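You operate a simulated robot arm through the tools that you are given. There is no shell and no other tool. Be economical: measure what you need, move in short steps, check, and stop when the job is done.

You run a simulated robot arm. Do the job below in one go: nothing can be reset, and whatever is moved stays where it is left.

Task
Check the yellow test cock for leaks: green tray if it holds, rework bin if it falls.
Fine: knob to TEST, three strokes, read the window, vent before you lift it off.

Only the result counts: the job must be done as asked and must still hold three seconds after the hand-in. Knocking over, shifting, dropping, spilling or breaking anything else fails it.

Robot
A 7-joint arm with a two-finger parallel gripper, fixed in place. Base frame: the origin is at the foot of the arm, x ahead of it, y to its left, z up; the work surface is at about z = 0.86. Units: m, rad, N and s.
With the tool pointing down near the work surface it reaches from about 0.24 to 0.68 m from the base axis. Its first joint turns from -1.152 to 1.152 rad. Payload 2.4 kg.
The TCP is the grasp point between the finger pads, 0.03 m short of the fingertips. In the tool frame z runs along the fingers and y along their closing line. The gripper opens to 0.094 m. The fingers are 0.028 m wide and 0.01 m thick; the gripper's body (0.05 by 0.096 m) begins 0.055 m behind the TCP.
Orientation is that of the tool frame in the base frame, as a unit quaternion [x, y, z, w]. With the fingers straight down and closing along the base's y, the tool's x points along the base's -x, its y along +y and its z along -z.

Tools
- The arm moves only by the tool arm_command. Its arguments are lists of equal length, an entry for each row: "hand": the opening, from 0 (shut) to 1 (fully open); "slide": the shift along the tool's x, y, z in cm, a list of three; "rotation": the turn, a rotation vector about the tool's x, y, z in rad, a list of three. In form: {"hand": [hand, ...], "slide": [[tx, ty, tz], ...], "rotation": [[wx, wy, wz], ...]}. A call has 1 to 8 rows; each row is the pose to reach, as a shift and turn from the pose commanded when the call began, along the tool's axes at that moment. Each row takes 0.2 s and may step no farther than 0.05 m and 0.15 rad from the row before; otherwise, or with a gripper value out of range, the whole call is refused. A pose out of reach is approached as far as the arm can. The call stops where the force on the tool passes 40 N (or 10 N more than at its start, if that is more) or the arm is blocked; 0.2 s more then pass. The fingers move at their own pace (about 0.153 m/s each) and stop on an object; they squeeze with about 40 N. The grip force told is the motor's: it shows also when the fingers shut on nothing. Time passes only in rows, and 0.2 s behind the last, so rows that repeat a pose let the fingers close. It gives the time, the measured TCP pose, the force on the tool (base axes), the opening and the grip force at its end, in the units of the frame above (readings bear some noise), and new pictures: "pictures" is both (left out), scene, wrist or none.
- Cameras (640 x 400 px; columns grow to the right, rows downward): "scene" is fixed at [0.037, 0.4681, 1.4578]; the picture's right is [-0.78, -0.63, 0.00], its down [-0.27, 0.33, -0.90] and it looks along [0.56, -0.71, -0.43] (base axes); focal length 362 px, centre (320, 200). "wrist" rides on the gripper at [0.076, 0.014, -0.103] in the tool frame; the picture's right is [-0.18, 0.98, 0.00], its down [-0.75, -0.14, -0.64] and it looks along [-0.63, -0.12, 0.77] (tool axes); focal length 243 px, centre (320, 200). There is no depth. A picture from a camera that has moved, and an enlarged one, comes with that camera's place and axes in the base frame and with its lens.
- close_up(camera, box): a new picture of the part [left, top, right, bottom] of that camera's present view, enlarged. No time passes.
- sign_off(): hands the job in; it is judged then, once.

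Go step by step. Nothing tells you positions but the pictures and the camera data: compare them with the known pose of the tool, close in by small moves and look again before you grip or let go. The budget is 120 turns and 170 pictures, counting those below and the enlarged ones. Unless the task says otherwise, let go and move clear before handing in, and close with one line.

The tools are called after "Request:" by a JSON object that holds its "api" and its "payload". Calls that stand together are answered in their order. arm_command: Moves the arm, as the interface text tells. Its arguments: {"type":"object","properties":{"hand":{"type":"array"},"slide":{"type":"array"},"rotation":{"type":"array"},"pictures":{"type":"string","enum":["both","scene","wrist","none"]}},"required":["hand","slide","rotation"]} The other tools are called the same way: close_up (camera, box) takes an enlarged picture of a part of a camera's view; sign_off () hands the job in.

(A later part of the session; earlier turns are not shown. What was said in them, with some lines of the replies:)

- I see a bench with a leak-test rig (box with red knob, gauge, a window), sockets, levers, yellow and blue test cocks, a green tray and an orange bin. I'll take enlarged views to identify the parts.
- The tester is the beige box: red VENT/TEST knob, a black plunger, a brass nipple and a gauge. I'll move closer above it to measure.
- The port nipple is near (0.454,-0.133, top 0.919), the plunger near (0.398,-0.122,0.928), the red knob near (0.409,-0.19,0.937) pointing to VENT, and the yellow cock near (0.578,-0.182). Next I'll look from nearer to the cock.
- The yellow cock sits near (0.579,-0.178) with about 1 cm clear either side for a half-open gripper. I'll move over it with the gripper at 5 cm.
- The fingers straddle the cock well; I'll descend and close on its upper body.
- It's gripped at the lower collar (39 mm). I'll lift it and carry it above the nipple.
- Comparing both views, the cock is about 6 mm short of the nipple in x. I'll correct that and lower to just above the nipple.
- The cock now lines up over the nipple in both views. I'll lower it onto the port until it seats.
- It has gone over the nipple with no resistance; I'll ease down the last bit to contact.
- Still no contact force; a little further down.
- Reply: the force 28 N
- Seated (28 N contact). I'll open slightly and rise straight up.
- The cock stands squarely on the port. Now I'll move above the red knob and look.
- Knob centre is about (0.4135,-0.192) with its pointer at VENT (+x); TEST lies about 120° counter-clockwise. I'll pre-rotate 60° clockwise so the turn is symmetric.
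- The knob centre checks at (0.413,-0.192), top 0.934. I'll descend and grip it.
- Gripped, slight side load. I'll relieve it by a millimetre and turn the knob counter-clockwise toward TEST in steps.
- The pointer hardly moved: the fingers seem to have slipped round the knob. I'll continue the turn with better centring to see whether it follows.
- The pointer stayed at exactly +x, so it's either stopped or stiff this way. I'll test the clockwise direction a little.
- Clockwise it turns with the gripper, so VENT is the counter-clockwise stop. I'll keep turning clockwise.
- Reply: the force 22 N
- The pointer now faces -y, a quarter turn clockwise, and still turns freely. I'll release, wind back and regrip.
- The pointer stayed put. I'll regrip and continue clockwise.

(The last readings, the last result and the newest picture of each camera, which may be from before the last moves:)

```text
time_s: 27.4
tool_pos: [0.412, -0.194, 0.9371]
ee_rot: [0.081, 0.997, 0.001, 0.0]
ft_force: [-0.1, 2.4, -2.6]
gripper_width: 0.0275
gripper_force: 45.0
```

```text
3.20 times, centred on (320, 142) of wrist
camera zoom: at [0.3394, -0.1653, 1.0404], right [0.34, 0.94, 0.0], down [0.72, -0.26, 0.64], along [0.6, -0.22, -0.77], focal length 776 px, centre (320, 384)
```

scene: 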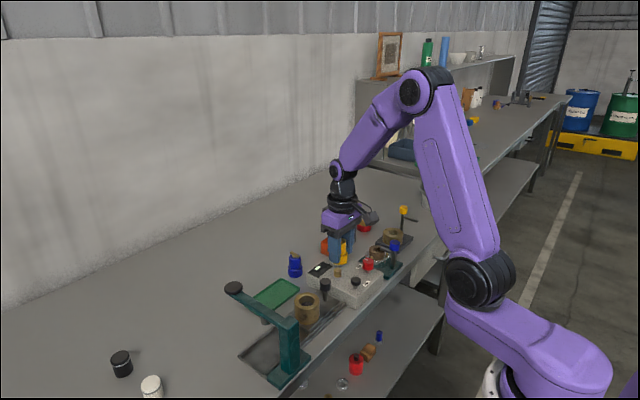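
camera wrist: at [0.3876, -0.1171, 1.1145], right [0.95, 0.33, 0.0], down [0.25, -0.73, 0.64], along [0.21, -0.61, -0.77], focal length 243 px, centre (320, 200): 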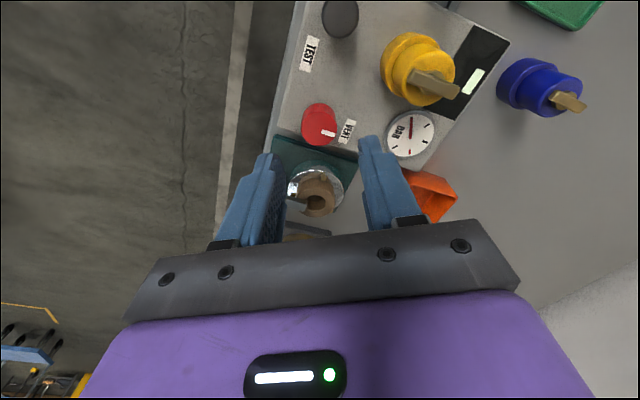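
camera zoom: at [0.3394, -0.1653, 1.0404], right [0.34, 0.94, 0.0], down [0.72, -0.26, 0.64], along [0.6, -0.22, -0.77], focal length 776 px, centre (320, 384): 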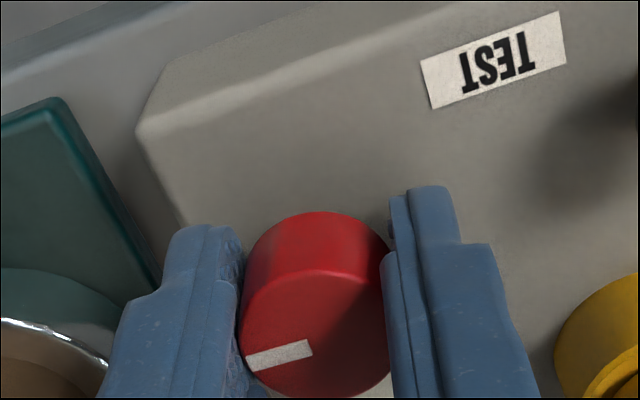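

The knob has a second stop at a quarter turn (-y), so it is a two-position valve now off VENT. I'll release, rise and check the panel.

Request:
{"api": "arm_command", "payload": {"hand": [0.5, 0.5, 0.5, 0.5, 0.5, 0.5], "slide": [[0, 0, 0], [0, 0, 0], [0, 0, -4], [0, 0, -8], [0, 0, -12], [0, 0, -12]], "rotation": [[0, 0, 0], [0, 0, 0], [0, 0, -0.08], [0, 0, -0.16], [0, 0, -0.16], [0, 0, -0.16]], "pictures": "none"}}

Request:
{"api": "close_up", "payload": {"camera": "wrist", "box": [200, 20, 440, 170]}}

Request:
{"api": "close_up", "payload": {"camera": "scene", "box": [300, 235, 400, 297]}}

```text
time_s: 28.8
tool_pos: [0.4119, -0.194, 1.0572]
ee_rot: [-0.001, 1.0, 0.001, 0.001]
ft_force: [-0.4, 0.2, 0.3]
gripper_width: 0.0467
gripper_force: 0.0
```

```text
2.67 times, centred on (320, 95) of wrist
camera zoom: at [0.3357, -0.177, 1.1602], right [0.18, 0.98, 0.0], down [0.75, -0.14, 0.64], along [0.63, -0.12, -0.77], focal length 647 px, centre (320, 480)
```

zoom: 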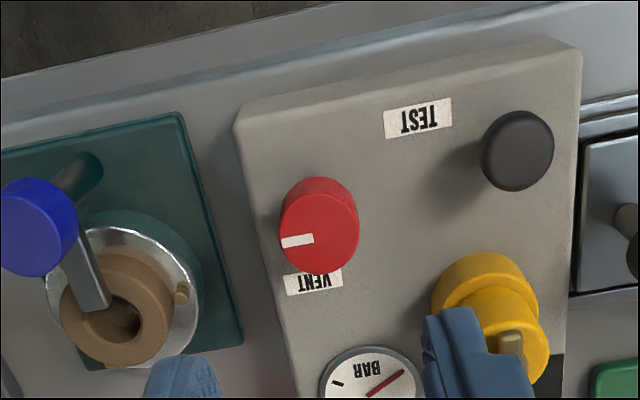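

```text
6.40 times, centred on (350, 266) of scene
camera zoom: at [0.0369, 0.4681, 1.4578], right [-0.78, -0.63, 0.0], down [-0.27, 0.33, -0.9], along [0.56, -0.71, -0.43], focal length 2316 px, centre (128, -222)
```

zoom: 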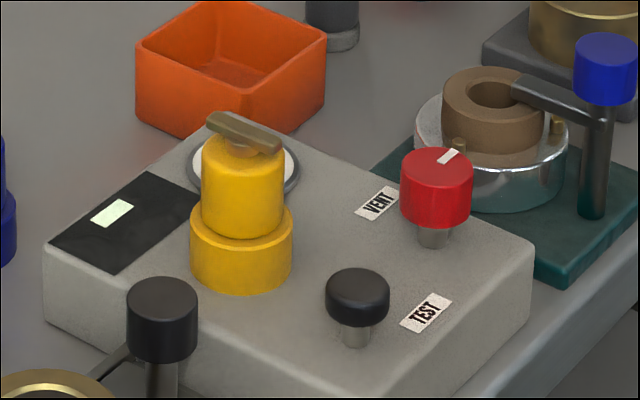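

The gauge still reads rest, with the knob at its other stop. Next I'll close the fingers and hover over the black plunger.

Request:
{"api": "arm_command", "payload": {"hand": [0, 0, 0, 0, 0], "slide": [[0.5, 3.5, 0], [1.0, 7.1, 0], [1.0, 7.1, 4.5], [1.0, 7.1, 8.7], [1.0, 7.1, 8.7]], "rotation": [[0, 0, 0], [0, 0, 0], [0, 0, 0], [0, 0, 0], [0, 0, 0]], "pictures": "none"}}

Request:
{"api": "close_up", "payload": {"camera": "wrist", "box": [220, 80, 420, 205]}}

Request:
{"api": "close_up", "payload": {"camera": "scene", "box": [300, 235, 400, 297]}}

```text
time_s: 30.0
tool_pos: [0.4018, -0.1226, 0.9714]
ee_rot: [0.001, 1.0, 0.001, 0.001]
ft_force: [-0.8, 0.8, 0.4]
gripper_width: 0.0001
gripper_force: 33.1
```

```text
3.20 times, centred on (320, 142) of wrist
camera zoom: at [0.3261, -0.1063, 1.074], right [0.19, 0.98, 0.0], down [0.75, -0.14, 0.64], along [0.63, -0.12, -0.77], focal length 776 px, centre (320, 384)
```

zoom: 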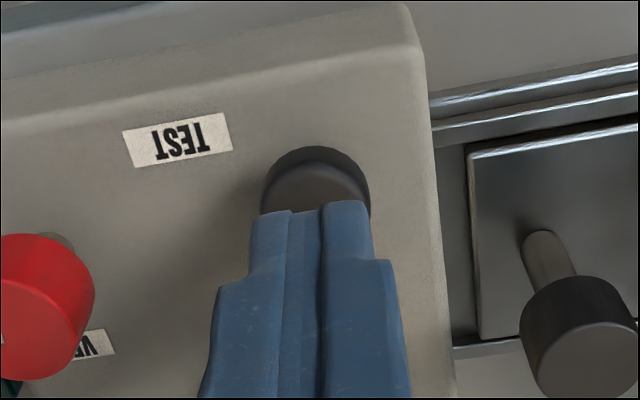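

```text
6.40 times, centred on (350, 266) of scene
camera zoom: at [0.037, 0.4681, 1.4578], right [-0.78, -0.63, 0.0], down [-0.27, 0.33, -0.9], along [0.56, -0.71, -0.43], focal length 2316 px, centre (128, -222)
```

zoom: 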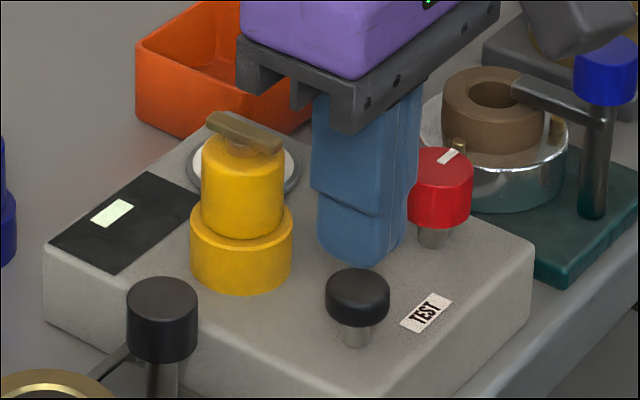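

Fingers are centred over the plunger. First stroke: press in small steps, watching the force.

Request:
{"api": "arm_command", "payload": {"hand": [0, 0, 0, 0, 0, 0], "slide": [[0, 0, 1.2], [0, 0, 1.6], [0, 0, 2.0], [0, 0, 2.4], [0, 0, 2.7], [0, 0, 3.0]], "rotation": [[0, 0, 0], [0, 0, 0], [0, 0, 0], [0, 0, 0], [0, 0, 0], [0, 0, 0]], "pictures": "none"}}

Request:
{"api": "close_up", "payload": {"camera": "scene", "box": [300, 235, 400, 297]}}

```text
time_s: 31.4
tool_pos: [0.4012, -0.1221, 0.9435]
ee_rot: [0.001, 1.0, 0.0, 0.002]
ft_force: [-7.7, 3.0, 31.4]
gripper_width: 0.0
gripper_force: 32.8
stopped in row 6: the force on the tool passed its limit (the readings are from after the stop); the commanded pose is now the measured one
```

```text
6.40 times, centred on (350, 266) of scene
camera zoom: at [0.0363, 0.4683, 1.4577], right [-0.78, -0.63, 0.0], down [-0.27, 0.33, -0.9], along [0.57, -0.71, -0.43], focal length 2316 px, centre (128, -222)
```

zoom: 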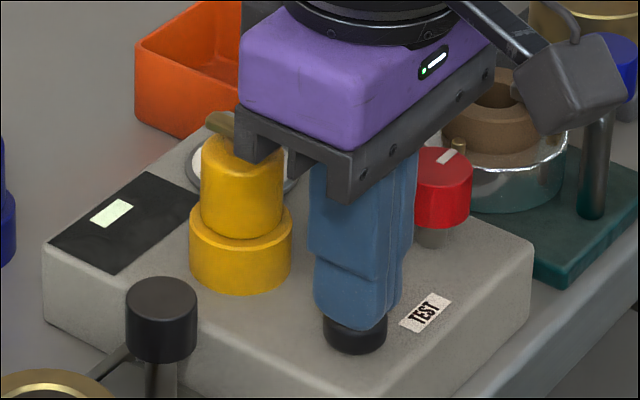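

The plunger went down fully. I'll back off and see if it springs up and what the gauge does.

Request:
{"api": "arm_command", "payload": {"hand": [0, 0, 0, 0], "slide": [[0, 0, -1.0], [0, 0, -2.2], [0, 0, -6], [0, 0, -6]], "rotation": [[0, 0, 0], [0, 0, 0], [0, 0, 0], [0, 0, 0]], "pictures": "wrist"}}

Request:
{"api": "close_up", "payload": {"camera": "scene", "box": [300, 235, 400, 297]}}

Request:
{"api": "close_up", "payload": {"camera": "wrist", "box": [200, 80, 440, 230]}}

```text
time_s: 32.4
tool_pos: [0.4015, -0.122, 1.0029]
ee_rot: [0.001, 1.0, 0.0, 0.002]
ft_force: [0.6, 0.1, 0.0]
gripper_width: 0.0
gripper_force: 32.8
camera wrist: at [0.3255, -0.107, 1.1063], right [0.19, 0.98, 0.0], down [0.75, -0.14, 0.64], along [0.63, -0.12, -0.77], focal length 243 px, centre (320, 200)
```

wrist: 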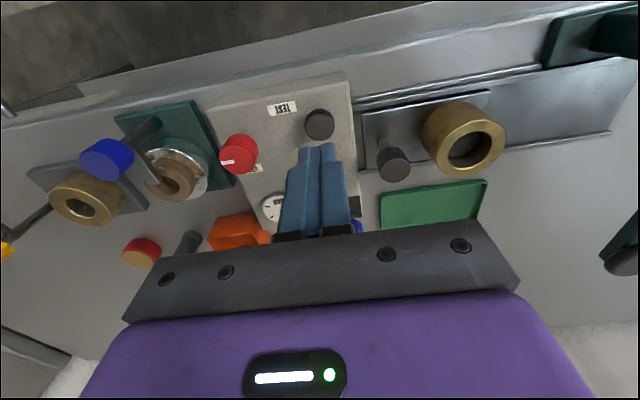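

```text
6.40 times, centred on (350, 266) of scene
camera zoom: at [0.0369, 0.4681, 1.4578], right [-0.78, -0.63, 0.0], down [-0.27, 0.33, -0.9], along [0.56, -0.71, -0.43], focal length 2316 px, centre (128, -222)
```

zoom: 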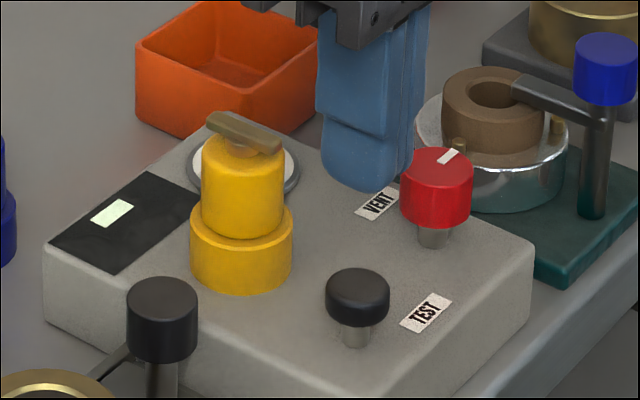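

```text
2.67 times, centred on (320, 155) of wrist
camera zoom: at [0.3255, -0.107, 1.1063], right [0.19, 0.98, 0.0], down [0.75, -0.14, 0.64], along [0.63, -0.12, -0.77], focal length 647 px, centre (320, 320)
```

zoom: 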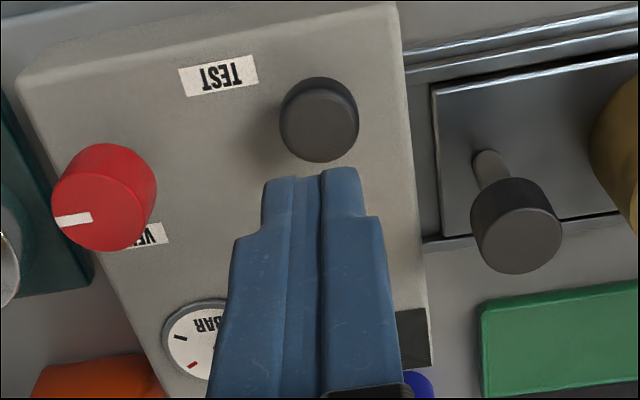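

The plunger springs back, so one stroke is done. I'll shift aside to see the gauge and window.

Request:
{"api": "arm_command", "payload": {"hand": [0, 0, 0], "slide": [[0, 3.5, -3], [0, 7, -4], [0, 7, -4]], "rotation": [[0, 0, 0], [0, 0, 0], [0, 0, 0]], "pictures": "none"}}

Request:
{"api": "close_up", "payload": {"camera": "wrist", "box": [180, 80, 340, 180]}}

```text
time_s: 33.2
tool_pos: [0.4026, -0.0531, 1.0428]
ee_rot: [0.001, 1.0, 0.0, 0.001]
ft_force: [-0.5, 0.1, -0.8]
gripper_width: 0.0
gripper_force: 32.7
```

```text
4.00 times, centred on (260, 130) of wrist
camera zoom: at [0.3256, -0.0367, 1.1458], right [0.19, 0.98, 0.0], down [0.75, -0.14, 0.64], along [0.63, -0.12, -0.76], focal length 970 px, centre (560, 480)
```

zoom: 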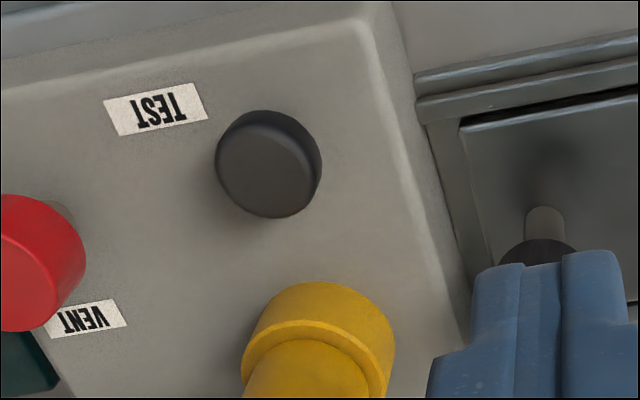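

Request:
{"api": "close_up", "payload": {"camera": "wrist", "box": [160, 100, 320, 200]}}

```text
4.00 times, centred on (240, 150) of wrist
camera zoom: at [0.3256, -0.0367, 1.1458], right [0.19, 0.98, 0.0], down [0.75, -0.14, 0.64], along [0.63, -0.12, -0.76], focal length 970 px, centre (640, 400)
```

zoom: 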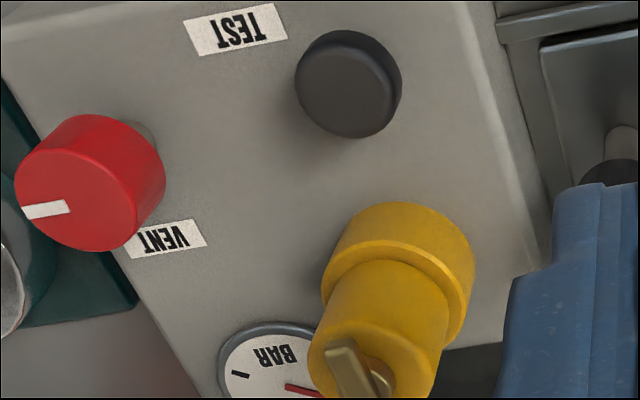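

Request:
{"api": "close_up", "payload": {"camera": "wrist", "box": [180, 150, 300, 225]}}

```text
5.33 times, centred on (240, 188) of wrist
camera zoom: at [0.3256, -0.0367, 1.1458], right [0.19, 0.98, 0.0], down [0.75, -0.14, 0.64], along [0.63, -0.12, -0.76], focal length 1294 px, centre (747, 267)
```

zoom: 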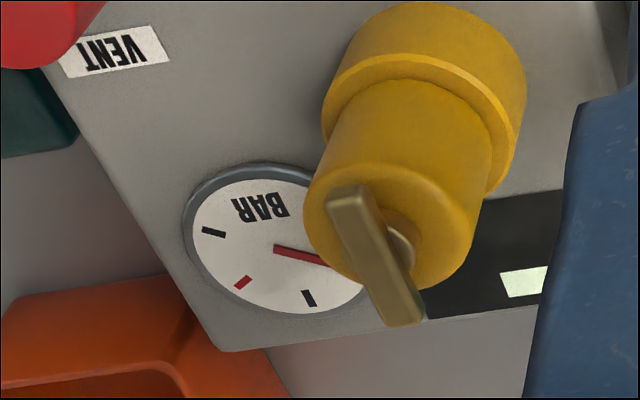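

The gauge needle has risen one notch from zero; red mark is the third, so the valve is indeed in TEST. Second stroke now.

Request:
{"api": "arm_command", "payload": {"hand": [0, 0, 0, 0, 0, 0, 0, 0], "slide": [[0, -3.5, 0], [0.1, -6.95, 0], [0.1, -6.95, 4], [0.1, -6.95, 7.8], [0.1, -6.95, 8.6], [0.1, -6.95, 9.2], [0.1, -6.95, 9.6], [0.1, -6.95, 10.0]], "rotation": [[0, 0, 0], [0, 0, 0], [0, 0, 0], [0, 0, 0], [0, 0, 0], [0, 0, 0], [0, 0, 0], [0, 0, 0]], "pictures": "none"}}

Request:
{"api": "close_up", "payload": {"camera": "scene", "box": [300, 235, 400, 297]}}

```text
time_s: 35.0
tool_pos: [0.4016, -0.1216, 0.9433]
ee_rot: [0.001, 1.0, 0.0, 0.002]
ft_force: [-4.7, 4.9, 30.9]
gripper_width: 0.0
gripper_force: 33.1
```

```text
6.40 times, centred on (350, 266) of scene
camera zoom: at [0.0364, 0.4683, 1.4577], right [-0.78, -0.63, 0.0], down [-0.27, 0.33, -0.9], along [0.57, -0.71, -0.43], focal length 2316 px, centre (128, -222)
```

zoom: 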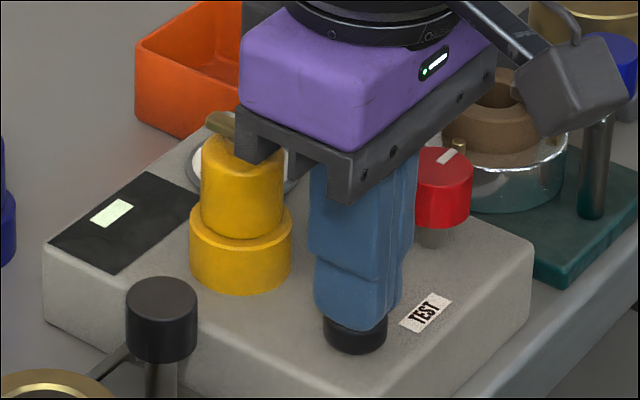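

Second stroke is at bottom. Release, third stroke, then back off.

Request:
{"api": "arm_command", "payload": {"hand": [0, 0, 0, 0, 0, 0, 0, 0], "slide": [[0, 0, -1.3], [0, 0, -2.5], [0, 0, -2.5], [0, 0, -1.2], [0, 0, -0.4], [0, 0, 0], [0, 0, -2], [0, 0, -5]], "rotation": [[0, 0, 0], [0, 0, 0], [0, 0, 0], [0, 0, 0], [0, 0, 0], [0, 0, 0], [0, 0, 0], [0, 0, 0]], "pictures": "none"}}

Request:
{"api": "arm_command", "payload": {"hand": [0, 0, 0, 0], "slide": [[0, 0, -4], [0, -4, -5], [0, -8.5, -5], [0, -8.5, -5]], "rotation": [[0, 0, 0], [0, 0, 0], [0, 0, 0], [0, 0, 0]], "pictures": "wrist"}}

Request:
{"api": "close_up", "payload": {"camera": "scene", "box": [300, 235, 400, 297]}}

Request:
{"api": "close_up", "payload": {"camera": "wrist", "box": [280, 80, 440, 180]}}

```text
time_s: 36.8
tool_pos: [0.4011, -0.1222, 0.9918]
ee_rot: [0.0, 1.0, -0.001, 0.002]
ft_force: [-0.9, 1.0, 0.1]
gripper_width: 0.0001
gripper_force: 33.4
```

```text
time_s: 37.8
tool_pos: [0.4025, -0.2075, 1.0421]
ee_rot: [0.0, 1.0, 0.0, 0.002]
ft_force: [0.3, -0.5, -0.9]
gripper_width: 0.0
gripper_force: 33.4
camera wrist: at [0.325, -0.1919, 1.1447], right [0.19, 0.98, 0.0], down [0.75, -0.14, 0.64], along [0.63, -0.12, -0.76], focal length 243 px, centre (320, 200)
```

wrist: 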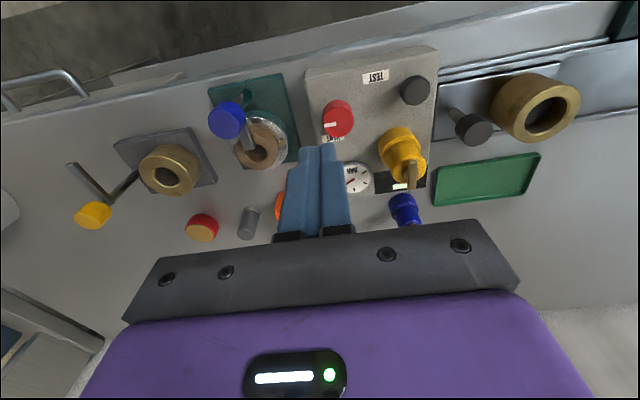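

```text
6.40 times, centred on (350, 266) of scene
camera zoom: at [0.037, 0.4681, 1.4578], right [-0.78, -0.63, 0.0], down [-0.27, 0.33, -0.9], along [0.56, -0.71, -0.43], focal length 2316 px, centre (128, -222)
```

zoom: 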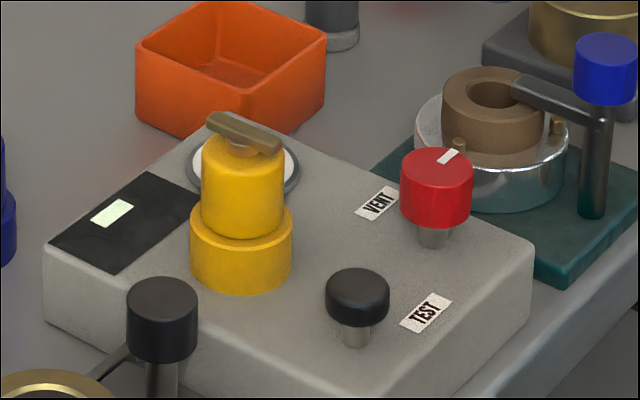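

```text
4.00 times, centred on (360, 130) of wrist
camera zoom: at [0.325, -0.1919, 1.1447], right [0.19, 0.98, 0.0], down [0.75, -0.14, 0.64], along [0.63, -0.12, -0.76], focal length 970 px, centre (160, 480)
```

zoom: 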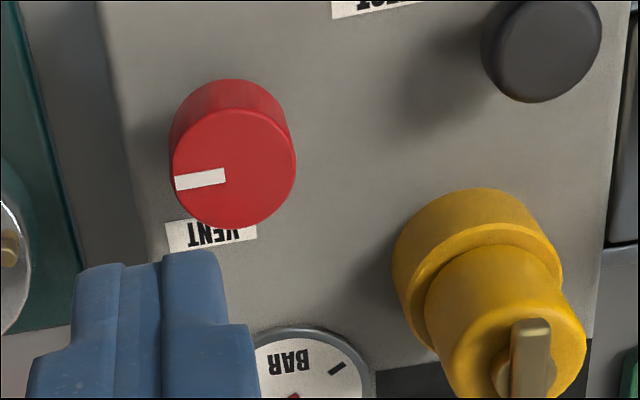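

Request:
{"api": "close_up", "payload": {"camera": "wrist", "box": [320, 150, 440, 225]}}

```text
5.33 times, centred on (380, 188) of wrist
camera zoom: at [0.325, -0.1919, 1.1447], right [0.19, 0.98, 0.0], down [0.75, -0.14, 0.64], along [0.63, -0.12, -0.76], focal length 1294 px, centre (0, 267)
```

zoom: 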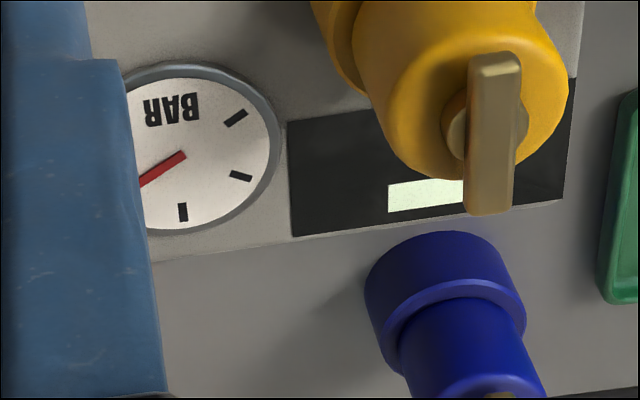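

The needle reached the red mark. I'll move to a spot with a clear view of the gauge and window and watch.

Request:
{"api": "arm_command", "payload": {"hand": [0, 0, 0, 0], "slide": [[-3, -1.8, -3], [-6.5, -3.5, -4], [-9.75, -5.2, -4], [-9.75, -5.2, -4]], "rotation": [[0, 0, 0], [0, 0, 0], [0, 0, 0], [0, 0, 0]], "pictures": "none"}}

Request:
{"api": "close_up", "payload": {"camera": "wrist", "box": [340, 20, 500, 120]}}

Request:
{"api": "close_up", "payload": {"camera": "scene", "box": [300, 250, 348, 280]}}

```text
time_s: 38.8
tool_pos: [0.4973, -0.2588, 1.0816]
ee_rot: [0.001, 1.0, 0.0, 0.001]
ft_force: [0.8, -0.2, 0.2]
gripper_width: 0.0001
gripper_force: 32.6
```

```text
4.00 times, centred on (420, 70) of wrist
camera zoom: at [0.4226, -0.2435, 1.1846], right [0.19, 0.98, 0.0], down [0.75, -0.14, 0.64], along [0.63, -0.12, -0.76], focal length 970 px, centre (-80, 720)
```

zoom: 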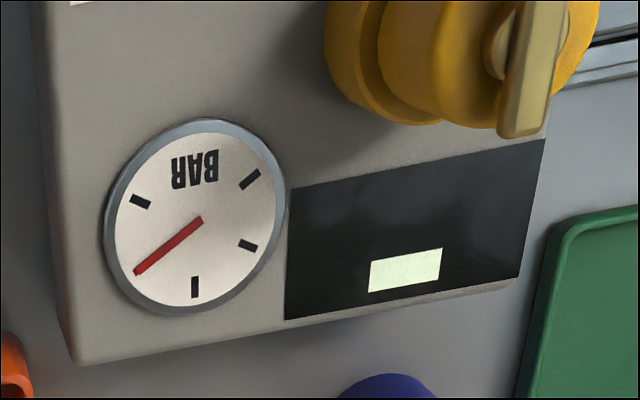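

```text
13.33 times, centred on (324, 265) of scene
camera zoom: at [0.037, 0.4681, 1.4578], right [-0.78, -0.63, 0.0], down [-0.27, 0.33, -0.9], along [0.56, -0.71, -0.43], focal length 4825 px, centre (267, -667)
```

zoom: 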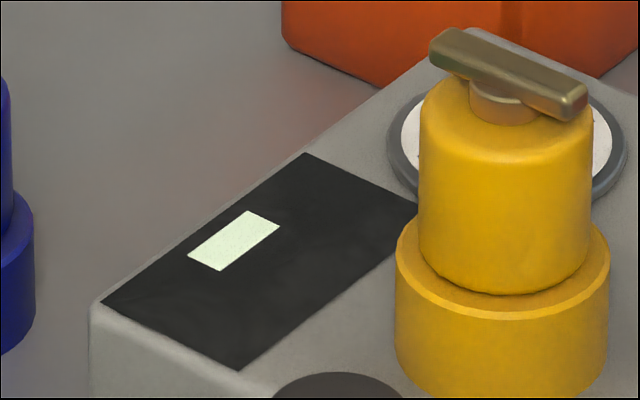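

Needle is on the red mark at 38.8 s; the window shows a plain pale patch. I'll wait in place and compare.

Request:
{"api": "arm_command", "payload": {"hand": [0, 0, 0, 0, 0, 0, 0, 0], "slide": [[0, 0, 0], [0, 0, 0], [0, 0, 0], [0, 0, 0], [0, 0, 0], [0, 0, 0], [0, 0, 0], [0, 0, 0]], "rotation": [[0, 0, 0], [0, 0, 0], [0, 0, 0], [0, 0, 0], [0, 0, 0], [0, 0, 0], [0, 0, 0], [0, 0, 0]], "pictures": "none"}}

Request:
{"api": "close_up", "payload": {"camera": "wrist", "box": [340, 20, 500, 120]}}

Request:
{"api": "arm_command", "payload": {"hand": [0, 0, 0, 0, 0, 0, 0, 0], "slide": [[0, 0, 0], [0, 0, 0], [0, 0, 0], [0, 0, 0], [0, 0, 0], [0, 0, 0], [0, 0, 0], [0, 0, 0]], "rotation": [[0, 0, 0], [0, 0, 0], [0, 0, 0], [0, 0, 0], [0, 0, 0], [0, 0, 0], [0, 0, 0], [0, 0, 0]], "pictures": "none"}}

Request:
{"api": "arm_command", "payload": {"hand": [0, 0, 0, 0, 0, 0, 0, 0], "slide": [[0, 0, 0], [0, 0, 0], [0, 0, 0], [0, 0, 0], [0, 0, 0], [0, 0, 0], [0, 0, 0], [0, 0, 0]], "rotation": [[0, 0, 0], [0, 0, 0], [0, 0, 0], [0, 0, 0], [0, 0, 0], [0, 0, 0], [0, 0, 0], [0, 0, 0]], "pictures": "none"}}

Request:
{"api": "close_up", "payload": {"camera": "wrist", "box": [340, 20, 500, 120]}}

```text
time_s: 40.6
tool_pos: [0.4991, -0.2592, 1.0824]
ee_rot: [0.002, 1.0, -0.001, 0.002]
ft_force: [-0.3, -0.1, -0.9]
gripper_width: 0.0
gripper_force: 32.7
```

```text
4.00 times, centred on (420, 70) of wrist
camera zoom: at [0.4223, -0.2434, 1.1846], right [0.19, 0.98, 0.0], down [0.75, -0.14, 0.64], along [0.63, -0.12, -0.76], focal length 970 px, centre (-80, 720)
```

zoom: 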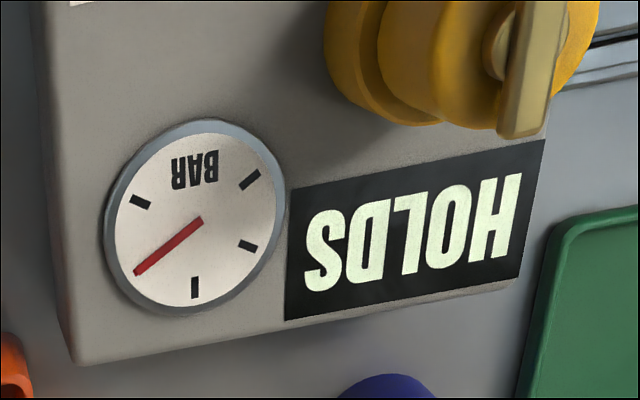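

```text
time_s: 42.4
tool_pos: [0.4985, -0.259, 1.0809]
ee_rot: [0.001, 1.0, -0.001, 0.001]
ft_force: [0.1, -0.2, -0.4]
gripper_width: 0.0
gripper_force: 32.6
```

```text
time_s: 44.2
tool_pos: [0.4995, -0.2591, 1.0809]
ee_rot: [0.001, 1.0, 0.0, 0.002]
ft_force: [-0.7, 0.1, 0.2]
gripper_width: 0.0001
gripper_force: 32.9
```

```text
4.00 times, centred on (420, 70) of wrist
camera zoom: at [0.4223, -0.2434, 1.1846], right [0.19, 0.98, 0.0], down [0.75, -0.14, 0.64], along [0.63, -0.12, -0.76], focal length 970 px, centre (-80, 720)
```

zoom: 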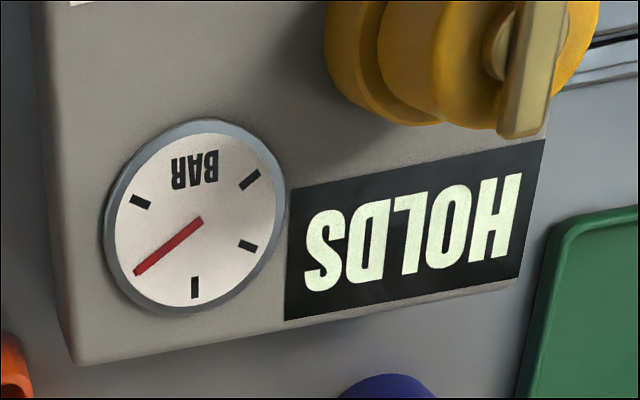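

The window reads HOLDS and the needle stays put, so the cock passes. Now back to the red knob to vent: position above it pre-rotated clockwise.

Request:
{"api": "arm_command", "payload": {"hand": [0.5, 0.5, 0.5, 0.5, 0.5, 0.5, 0.5], "slide": [[2.9, 2.2, 0], [5.8, 4.4, 0], [8.65, 6.55, 0], [8.65, 6.55, 4], [8.65, 6.55, 4], [8.65, 6.55, 4], [8.65, 6.55, 4]], "rotation": [[0, 0, 0.14], [0, 0, 0.28], [0, 0, 0.42], [0, 0, 0.56], [0, 0, 0.7], [0, 0, 0.8], [0, 0, 0.8]], "pictures": "none"}}

Request:
{"api": "close_up", "payload": {"camera": "wrist", "box": [200, 60, 440, 210]}}

```text
time_s: 45.8
tool_pos: [0.4129, -0.1934, 1.042]
ee_rot: [0.391, 0.92, 0.001, 0.002]
ft_force: [0.1, -0.2, -0.8]
gripper_width: 0.0468
gripper_force: 0.1
```

```text
2.67 times, centred on (320, 135) of wrist
camera zoom: at [0.3687, -0.1273, 1.1449], right [0.83, 0.55, 0.0], down [0.42, -0.64, 0.64], along [0.36, -0.54, -0.77], focal length 647 px, centre (320, 373)
```

zoom: 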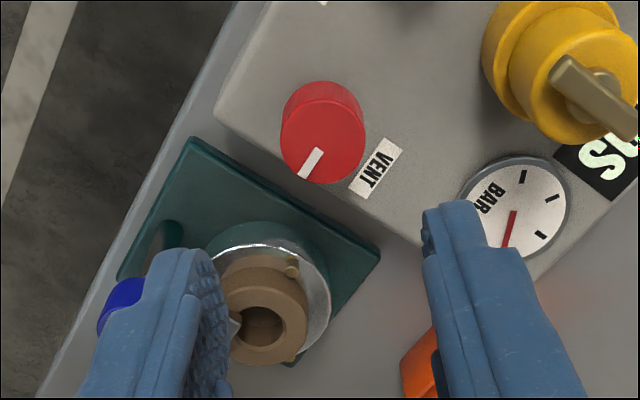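

Aligned as before; descend, grip and turn counter-clockwise to the VENT stop.

Request:
{"api": "arm_command", "payload": {"hand": [0.5, 0.5, 0.5, 0.5, 0, 0, 0], "slide": [[0, 0, 4], [0, 0, 8], [0, 0, 10.4], [0, 0, 10.4], [0, 0, 10.4], [0, 0, 10.4], [0, 0, 10.4]], "rotation": [[0, 0, 0], [0, 0, 0], [0, 0, 0], [0, 0, 0], [0, 0, 0], [0, 0, 0], [0, 0, 0]], "pictures": "none"}}

Request:
{"api": "arm_command", "payload": {"hand": [0, 0, 0, 0, 0, 0, 0, 0], "slide": [[0, 0, 0], [0, 0, 0], [0, 0, 0], [0, 0, 0], [0, 0, 0], [0, 0, 0], [0, 0, 0], [0, 0, 0]], "rotation": [[0, 0, -0.15], [0, 0, -0.3], [0, 0, -0.45], [0, 0, -0.6], [0, 0, -0.75], [0, 0, -0.9], [0, 0, -1.05], [0, 0, -1.2]], "pictures": "none"}}

Request:
{"api": "arm_command", "payload": {"hand": [0, 0, 0, 0], "slide": [[0, 0, 0], [0, 0, 0], [0, 0, 0], [0, 0, 0]], "rotation": [[0, 0, -0.15], [0, 0, -0.3], [0, 0, -0.45], [0, 0, -0.5]], "pictures": "none"}}

Request:
{"api": "close_up", "payload": {"camera": "wrist", "box": [200, 80, 440, 230]}}

```text
time_s: 47.4
tool_pos: [0.4129, -0.1931, 0.9392]
ee_rot: [0.389, 0.921, 0.002, 0.002]
ft_force: [10.8, 9.1, -15.8]
gripper_width: 0.0269
gripper_force: 45.1
```

```text
time_s: 49.2
tool_pos: [0.4127, -0.1936, 0.9382]
ee_rot: [-0.2, 0.98, 0.001, 0.002]
ft_force: [7.8, 9.4, -10.0]
gripper_width: 0.027
gripper_force: 45.2
```

```text
time_s: 50.2
tool_pos: [0.4112, -0.1941, 0.9381]
ee_rot: [-0.433, 0.901, 0.0, 0.0]
ft_force: [-0.5, 2.3, -4.9]
gripper_width: 0.0274
gripper_force: 45.0
```

```text
2.67 times, centred on (320, 155) of wrist
camera zoom: at [0.3531, -0.2437, 1.0411], right [-0.65, 0.76, 0.0], down [0.58, 0.5, 0.64], along [0.49, 0.42, -0.77], focal length 647 px, centre (320, 320)
```

zoom: 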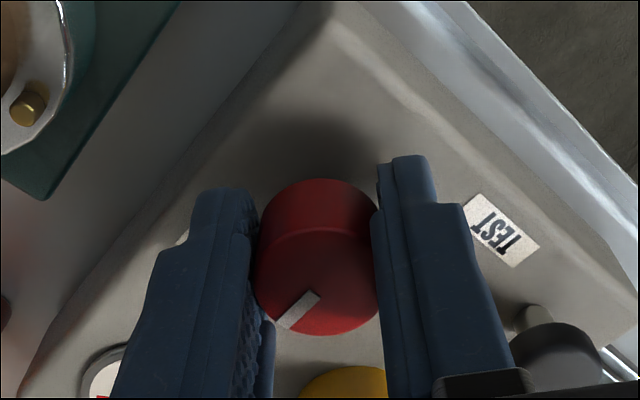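

The pointer is back at +x (VENT stop). I'll release, rise, square up and check the gauge.

Request:
{"api": "arm_command", "payload": {"hand": [0.5, 0.5, 0.5, 0.5, 0.5, 0.5, 0.5, 0.5], "slide": [[0, 0, 0], [0, 0, 0], [0, 0, -4], [0, 0, -8], [0, 0, -12], [0, 0, -12], [0, 0, -12], [0, 0, -12]], "rotation": [[0, 0, 0], [0, 0, 0], [0, 0, 0.15], [0, 0, 0.3], [0, 0, 0.45], [0, 0, 0.6], [0, 0, 0.75], [0, 0, 0.9]], "pictures": "none"}}

Request:
{"api": "close_up", "payload": {"camera": "wrist", "box": [240, 60, 440, 185]}}

Request:
{"api": "close_up", "payload": {"camera": "scene", "box": [300, 235, 400, 297]}}

```text
time_s: 52.0
tool_pos: [0.4117, -0.1937, 1.0586]
ee_rot: [0.002, 1.0, -0.001, 0.002]
ft_force: [0.1, -0.3, 0.0]
gripper_width: 0.0471
gripper_force: 0.0
```

```text
3.20 times, centred on (340, 122) of wrist
camera zoom: at [0.3361, -0.1775, 1.1605], right [0.19, 0.98, 0.0], down [0.75, -0.15, 0.64], along [0.63, -0.12, -0.76], focal length 776 px, centre (256, 448)
```

zoom: 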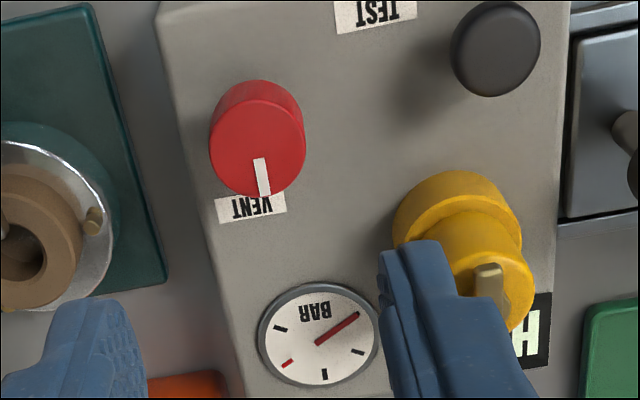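

```text
6.40 times, centred on (350, 266) of scene
camera zoom: at [0.037, 0.4681, 1.4578], right [-0.78, -0.63, 0.0], down [-0.27, 0.33, -0.9], along [0.56, -0.71, -0.43], focal length 2316 px, centre (128, -222)
```

zoom: 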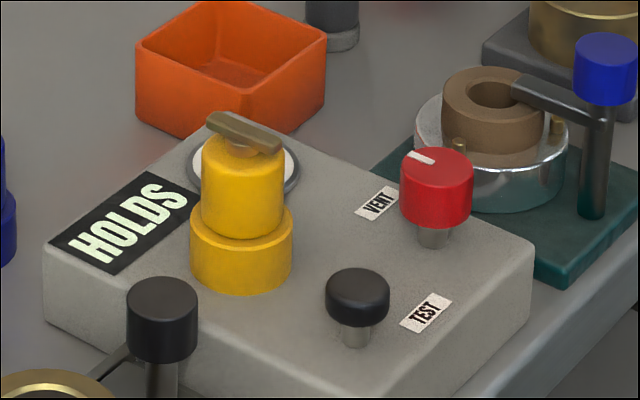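

Gauge is at zero and the window still says HOLDS. I'll go over the cock with the same pose as at release and grip it.

Request:
{"api": "arm_command", "payload": {"hand": [0.5, 0.5, 0.5, 0.5, 0.5], "slide": [[-2.5, 2.96, 0], [-5.0, 5.92, 0], [-5.0, 5.92, 4], [-5.0, 5.92, 7], [-5.0, 5.92, 7]], "rotation": [[0, 0, 0], [0, 0, 0], [0, 0, 0], [0, 0, 0], [0, 0, 0]], "pictures": "none"}}

Request:
{"api": "close_up", "payload": {"camera": "wrist", "box": [240, 80, 400, 180]}}

Request:
{"api": "close_up", "payload": {"camera": "scene", "box": [290, 225, 390, 287]}}

```text
time_s: 53.2
tool_pos: [0.4627, -0.134, 0.9884]
ee_rot: [0.001, 1.0, 0.001, 0.002]
ft_force: [0.6, -0.3, 0.0]
gripper_width: 0.0467
gripper_force: 0.1
```

```text
4.00 times, centred on (320, 130) of wrist
camera zoom: at [0.3859, -0.1185, 1.0911], right [0.19, 0.98, 0.0], down [0.75, -0.14, 0.64], along [0.63, -0.12, -0.76], focal length 970 px, centre (320, 480)
```

zoom: 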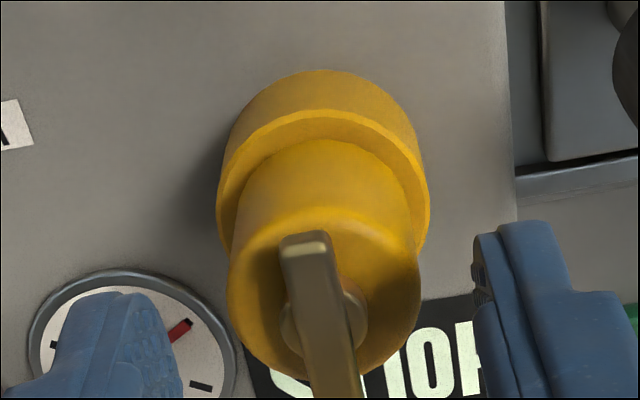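

```text
6.40 times, centred on (340, 256) of scene
camera zoom: at [0.037, 0.4681, 1.4578], right [-0.78, -0.63, 0.0], down [-0.27, 0.33, -0.9], along [0.56, -0.71, -0.43], focal length 2316 px, centre (192, -158)
```

zoom: 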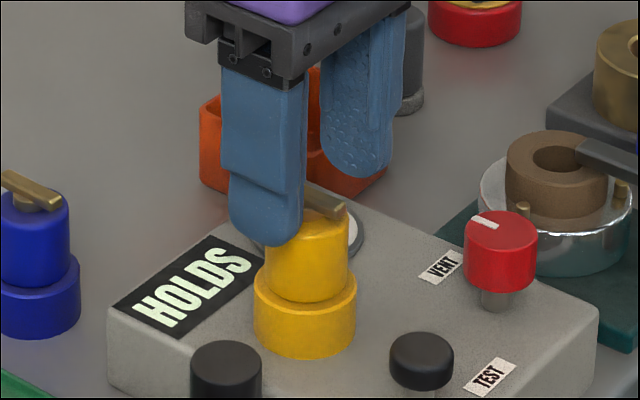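

Well centred. Descend, grip, and lift straight up.

Request:
{"api": "arm_command", "payload": {"hand": [0.5, 0.5, 0.5, 0.2, 0.2, 0.2, 0.2], "slide": [[0, 0, 3], [0, 0, 5.1], [0, 0, 5.1], [0, 0, 5.1], [0, 0, 5.1], [0, 0, 5.1], [0, 0, 5.1]], "rotation": [[0, 0, 0], [0, 0, 0], [0, 0, 0], [0, 0, 0], [0, 0, 0], [0, 0, 0], [0, 0, 0]], "pictures": "none"}}

Request:
{"api": "arm_command", "payload": {"hand": [0.2, 0.2, 0.2, 0.2, 0.2, 0.2], "slide": [[0, 0, -1], [0, 0, -3], [0, 0, -6], [0, 0, -10], [0, 0, -12], [0, 0, -12]], "rotation": [[0, 0, 0], [0, 0, 0], [0, 0, 0], [0, 0, 0], [0, 0, 0], [0, 0, 0]]}}

```text
time_s: 54.8
tool_pos: [0.4628, -0.1335, 0.9368]
ee_rot: [0.001, 1.0, 0.001, 0.001]
ft_force: [-0.4, -0.5, 0.2]
gripper_width: 0.0388
gripper_force: 40.2
```

```text
time_s: 56.2
tool_pos: [0.4624, -0.1341, 1.0578]
ee_rot: [0.002, 1.0, 0.001, 0.001]
ft_force: [0.2, 0.0, -0.6]
gripper_width: 0.0391
gripper_force: 39.8
camera wrist: at [0.3858, -0.1185, 1.1609], right [0.19, 0.98, 0.0], down [0.75, -0.14, 0.64], along [0.63, -0.12, -0.76], focal length 243 px, centre (320, 200)
```

scene: 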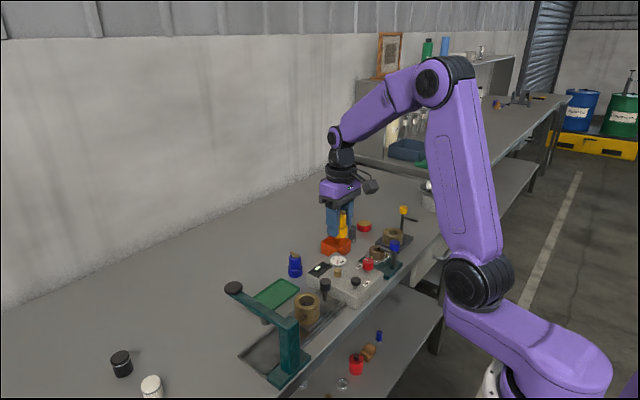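
wrist: 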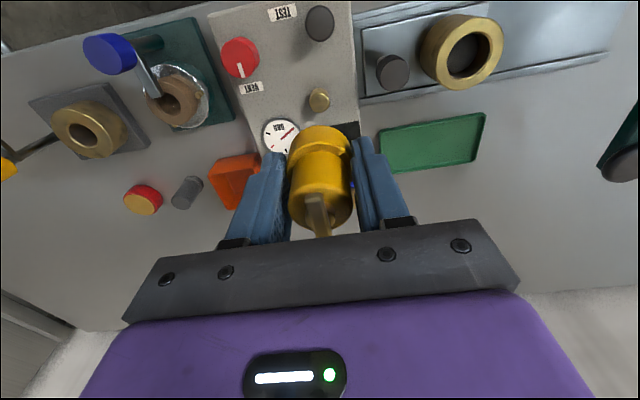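

Cock is held and the port is free. The green tray's centre is about (0.562,-0.003); I'll carry it there and lower partway.

Request:
{"api": "arm_command", "payload": {"hand": [0.2, 0.2, 0.2, 0.2, 0.2, 0.2, 0.2], "slide": [[-2.5, 3.0, 0], [-5.0, 6.0, 0], [-7.5, 9.0, 0], [-9.96, 11.9, 0], [-9.96, 11.9, 4], [-9.96, 11.9, 8], [-9.96, 11.9, 8]], "rotation": [[0, 0, 0], [0, 0, 0], [0, 0, 0], [0, 0, 0], [0, 0, 0], [0, 0, 0], [0, 0, 0]]}}

Request:
{"api": "close_up", "payload": {"camera": "scene", "box": [220, 240, 340, 315]}}

```text
time_s: 57.8
tool_pos: [0.5631, -0.0154, 0.9775]
ee_rot: [0.001, 1.0, 0.0, 0.001]
ft_force: [0.3, 0.0, -0.5]
gripper_width: 0.0389
gripper_force: 39.6
camera wrist: at [0.4864, 0.0003, 1.0803], right [0.19, 0.98, 0.0], down [0.75, -0.14, 0.64], along [0.63, -0.12, -0.76], focal length 243 px, centre (320, 200)
```

scene: 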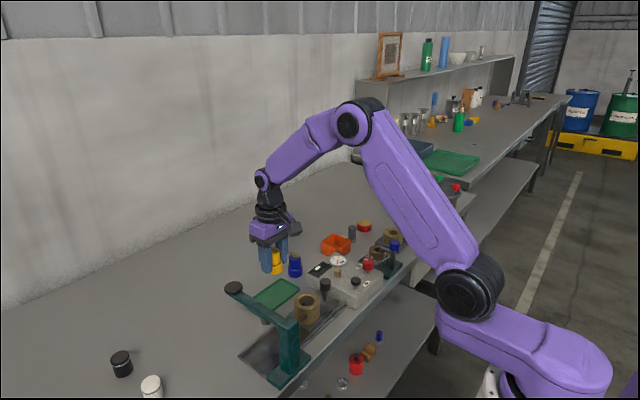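
wrist: 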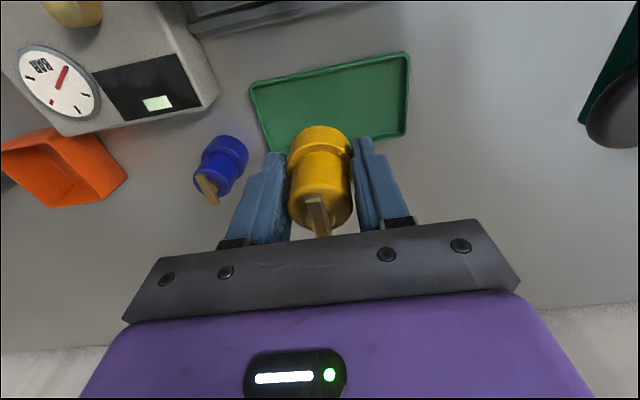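

```text
5.33 times, centred on (280, 278) of scene
camera zoom: at [0.037, 0.4681, 1.4578], right [-0.78, -0.63, 0.0], down [-0.27, 0.33, -0.9], along [0.56, -0.71, -0.43], focal length 1930 px, centre (533, -213)
```

zoom: 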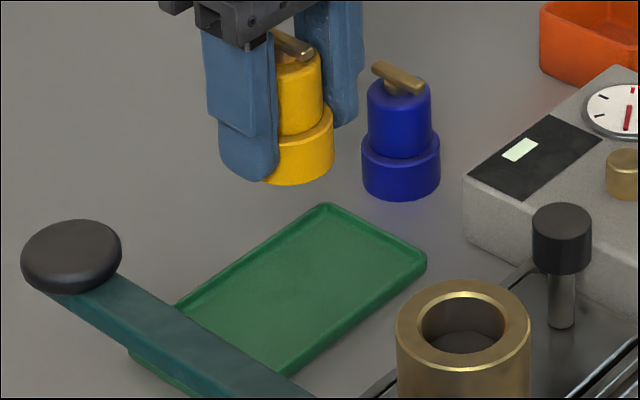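

The tray spans about x 0.532–0.597, y -0.07–0.06, and the cock is over its interior. I'll lower to contact.

Request:
{"api": "arm_command", "payload": {"hand": [0.2, 0.2, 0.2, 0.2, 0.2], "slide": [[0, 0, 3], [0, 0, 5.5], [0, 0, 6.5], [0, 0, 7.0], [0, 0, 7.3]], "rotation": [[0, 0, 0], [0, 0, 0], [0, 0, 0], [0, 0, 0], [0, 0, 0]], "pictures": "none"}}

Request:
{"api": "close_up", "payload": {"camera": "scene", "box": [220, 240, 340, 315]}}

```text
time_s: 59.0
tool_pos: [0.5619, -0.0161, 0.9049]
ee_rot: [0.002, 1.0, 0.0, 0.002]
ft_force: [0.3, -0.4, -1.3]
gripper_width: 0.0388
gripper_force: 39.4
```

```text
5.33 times, centred on (280, 278) of scene
camera zoom: at [0.037, 0.4681, 1.4578], right [-0.78, -0.63, 0.0], down [-0.27, 0.33, -0.9], along [0.56, -0.71, -0.43], focal length 1930 px, centre (533, -213)
```

zoom: 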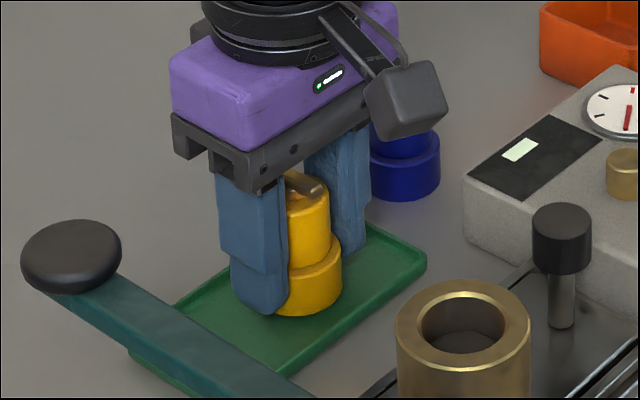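

Nearly down with no contact yet; I'll ease lower in small steps.

Request:
{"api": "arm_command", "payload": {"hand": [0.2, 0.2, 0.2, 0.2], "slide": [[0, 0, 0.15], [0, 0, 0.3], [0, 0, 0.4], [0, 0, 0.4]], "rotation": [[0, 0, 0], [0, 0, 0], [0, 0, 0], [0, 0, 0]], "pictures": "none"}}

```text
time_s: 60.0
tool_pos: [0.5632, -0.0148, 0.9014]
ee_rot: [0.001, 1.0, 0.0, 0.002]
ft_force: [0.4, 0.1, -1.2]
gripper_width: 0.0389
gripper_force: 40.1
```

Request:
{"api": "arm_command", "payload": {"hand": [0.2, 0.2, 0.2, 0.2], "slide": [[0, 0, 0.1], [0, 0, 0.2], [0, 0, 0.3], [0, 0, 0.3]], "rotation": [[0, 0, 0], [0, 0, 0], [0, 0, 0], [0, 0, 0]], "pictures": "none"}}

Request:
{"api": "close_up", "payload": {"camera": "scene", "box": [240, 255, 320, 305]}}

```text
time_s: 61.0
tool_pos: [0.5638, -0.0155, 0.8988]
ee_rot: [0.001, 1.0, 0.0, 0.004]
ft_force: [-8.1, -1.0, 33.3]
gripper_width: 0.0391
gripper_force: 39.8
```

```text
8.00 times, centred on (280, 280) of scene
camera zoom: at [0.0361, 0.468, 1.4578], right [-0.78, -0.63, 0.0], down [-0.27, 0.33, -0.9], along [0.57, -0.71, -0.43], focal length 2895 px, centre (640, -440)
```

zoom: 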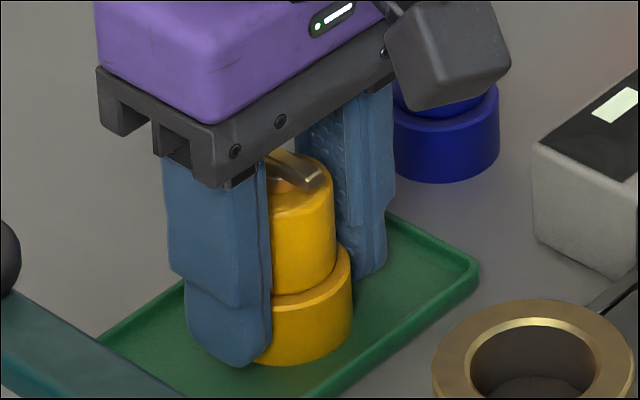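

The cock is resting on the tray floor. I'll ease the load, open and rise clear.

Request:
{"api": "arm_command", "payload": {"hand": [0.2, 0.5, 0.5, 0.5, 0.5, 0.5, 0.5, 0.5], "slide": [[0, 0, -0.25], [0, 0, -0.25], [0, 0, -0.25], [0, 0, -3], [0, 0, -7], [0, 0, -11], [0, 0, -15], [0, 0, -15]], "rotation": [[0, 0, 0], [0, 0, 0], [0, 0, 0], [0, 0, 0], [0, 0, 0], [0, 0, 0], [0, 0, 0], [0, 0, 0]]}}

Request:
{"api": "close_up", "payload": {"camera": "scene", "box": [220, 230, 400, 342]}}

```text
time_s: 62.8
tool_pos: [0.5621, -0.0166, 1.0494]
ee_rot: [0.0, 1.0, 0.0, 0.002]
ft_force: [-1.0, -0.1, -0.4]
gripper_width: 0.0469
gripper_force: 0.1
camera wrist: at [0.4857, -0.0002, 1.1512], right [0.19, 0.98, 0.0], down [0.75, -0.14, 0.64], along [0.63, -0.12, -0.76], focal length 243 px, centre (320, 200)
```

scene: 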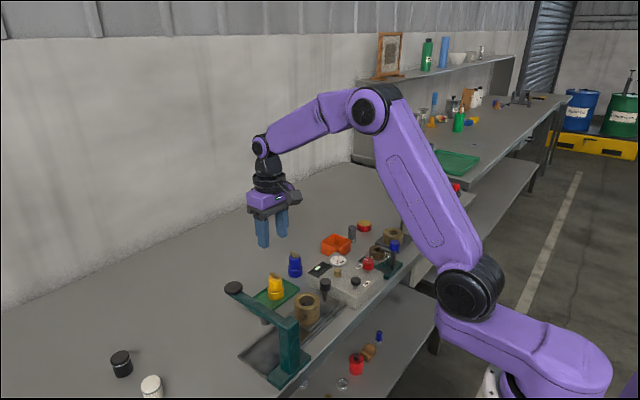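
wrist: 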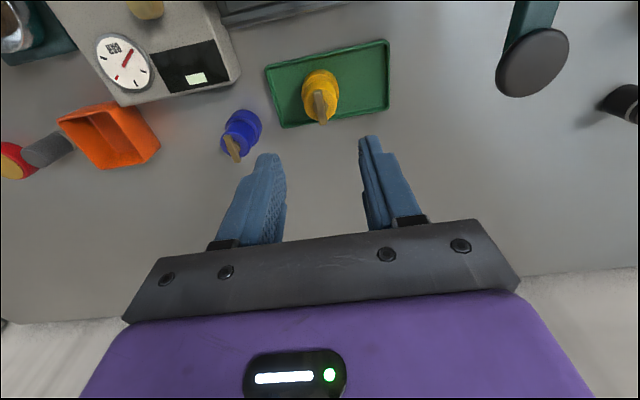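

```text
3.56 times, centred on (310, 286) of scene
camera zoom: at [0.0369, 0.4681, 1.4578], right [-0.78, -0.63, 0.0], down [-0.27, 0.33, -0.9], along [0.56, -0.71, -0.43], focal length 1287 px, centre (356, -106)
```

zoom: 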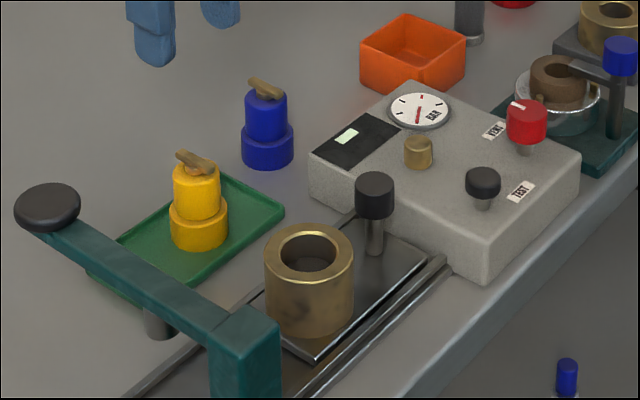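

The yellow cock stands upright in the green tray, the tester is vented, everything else is undisturbed and the hand is clear; handing in.

Request:
{"api": "sign_off", "payload": {}}

```text
The job is handed in.
```

The yellow test cock passed: after three strokes on TEST the window read HOLDS and the needle stayed on the red mark. I vented to zero before lifting it off, and it now stands in the green tray.
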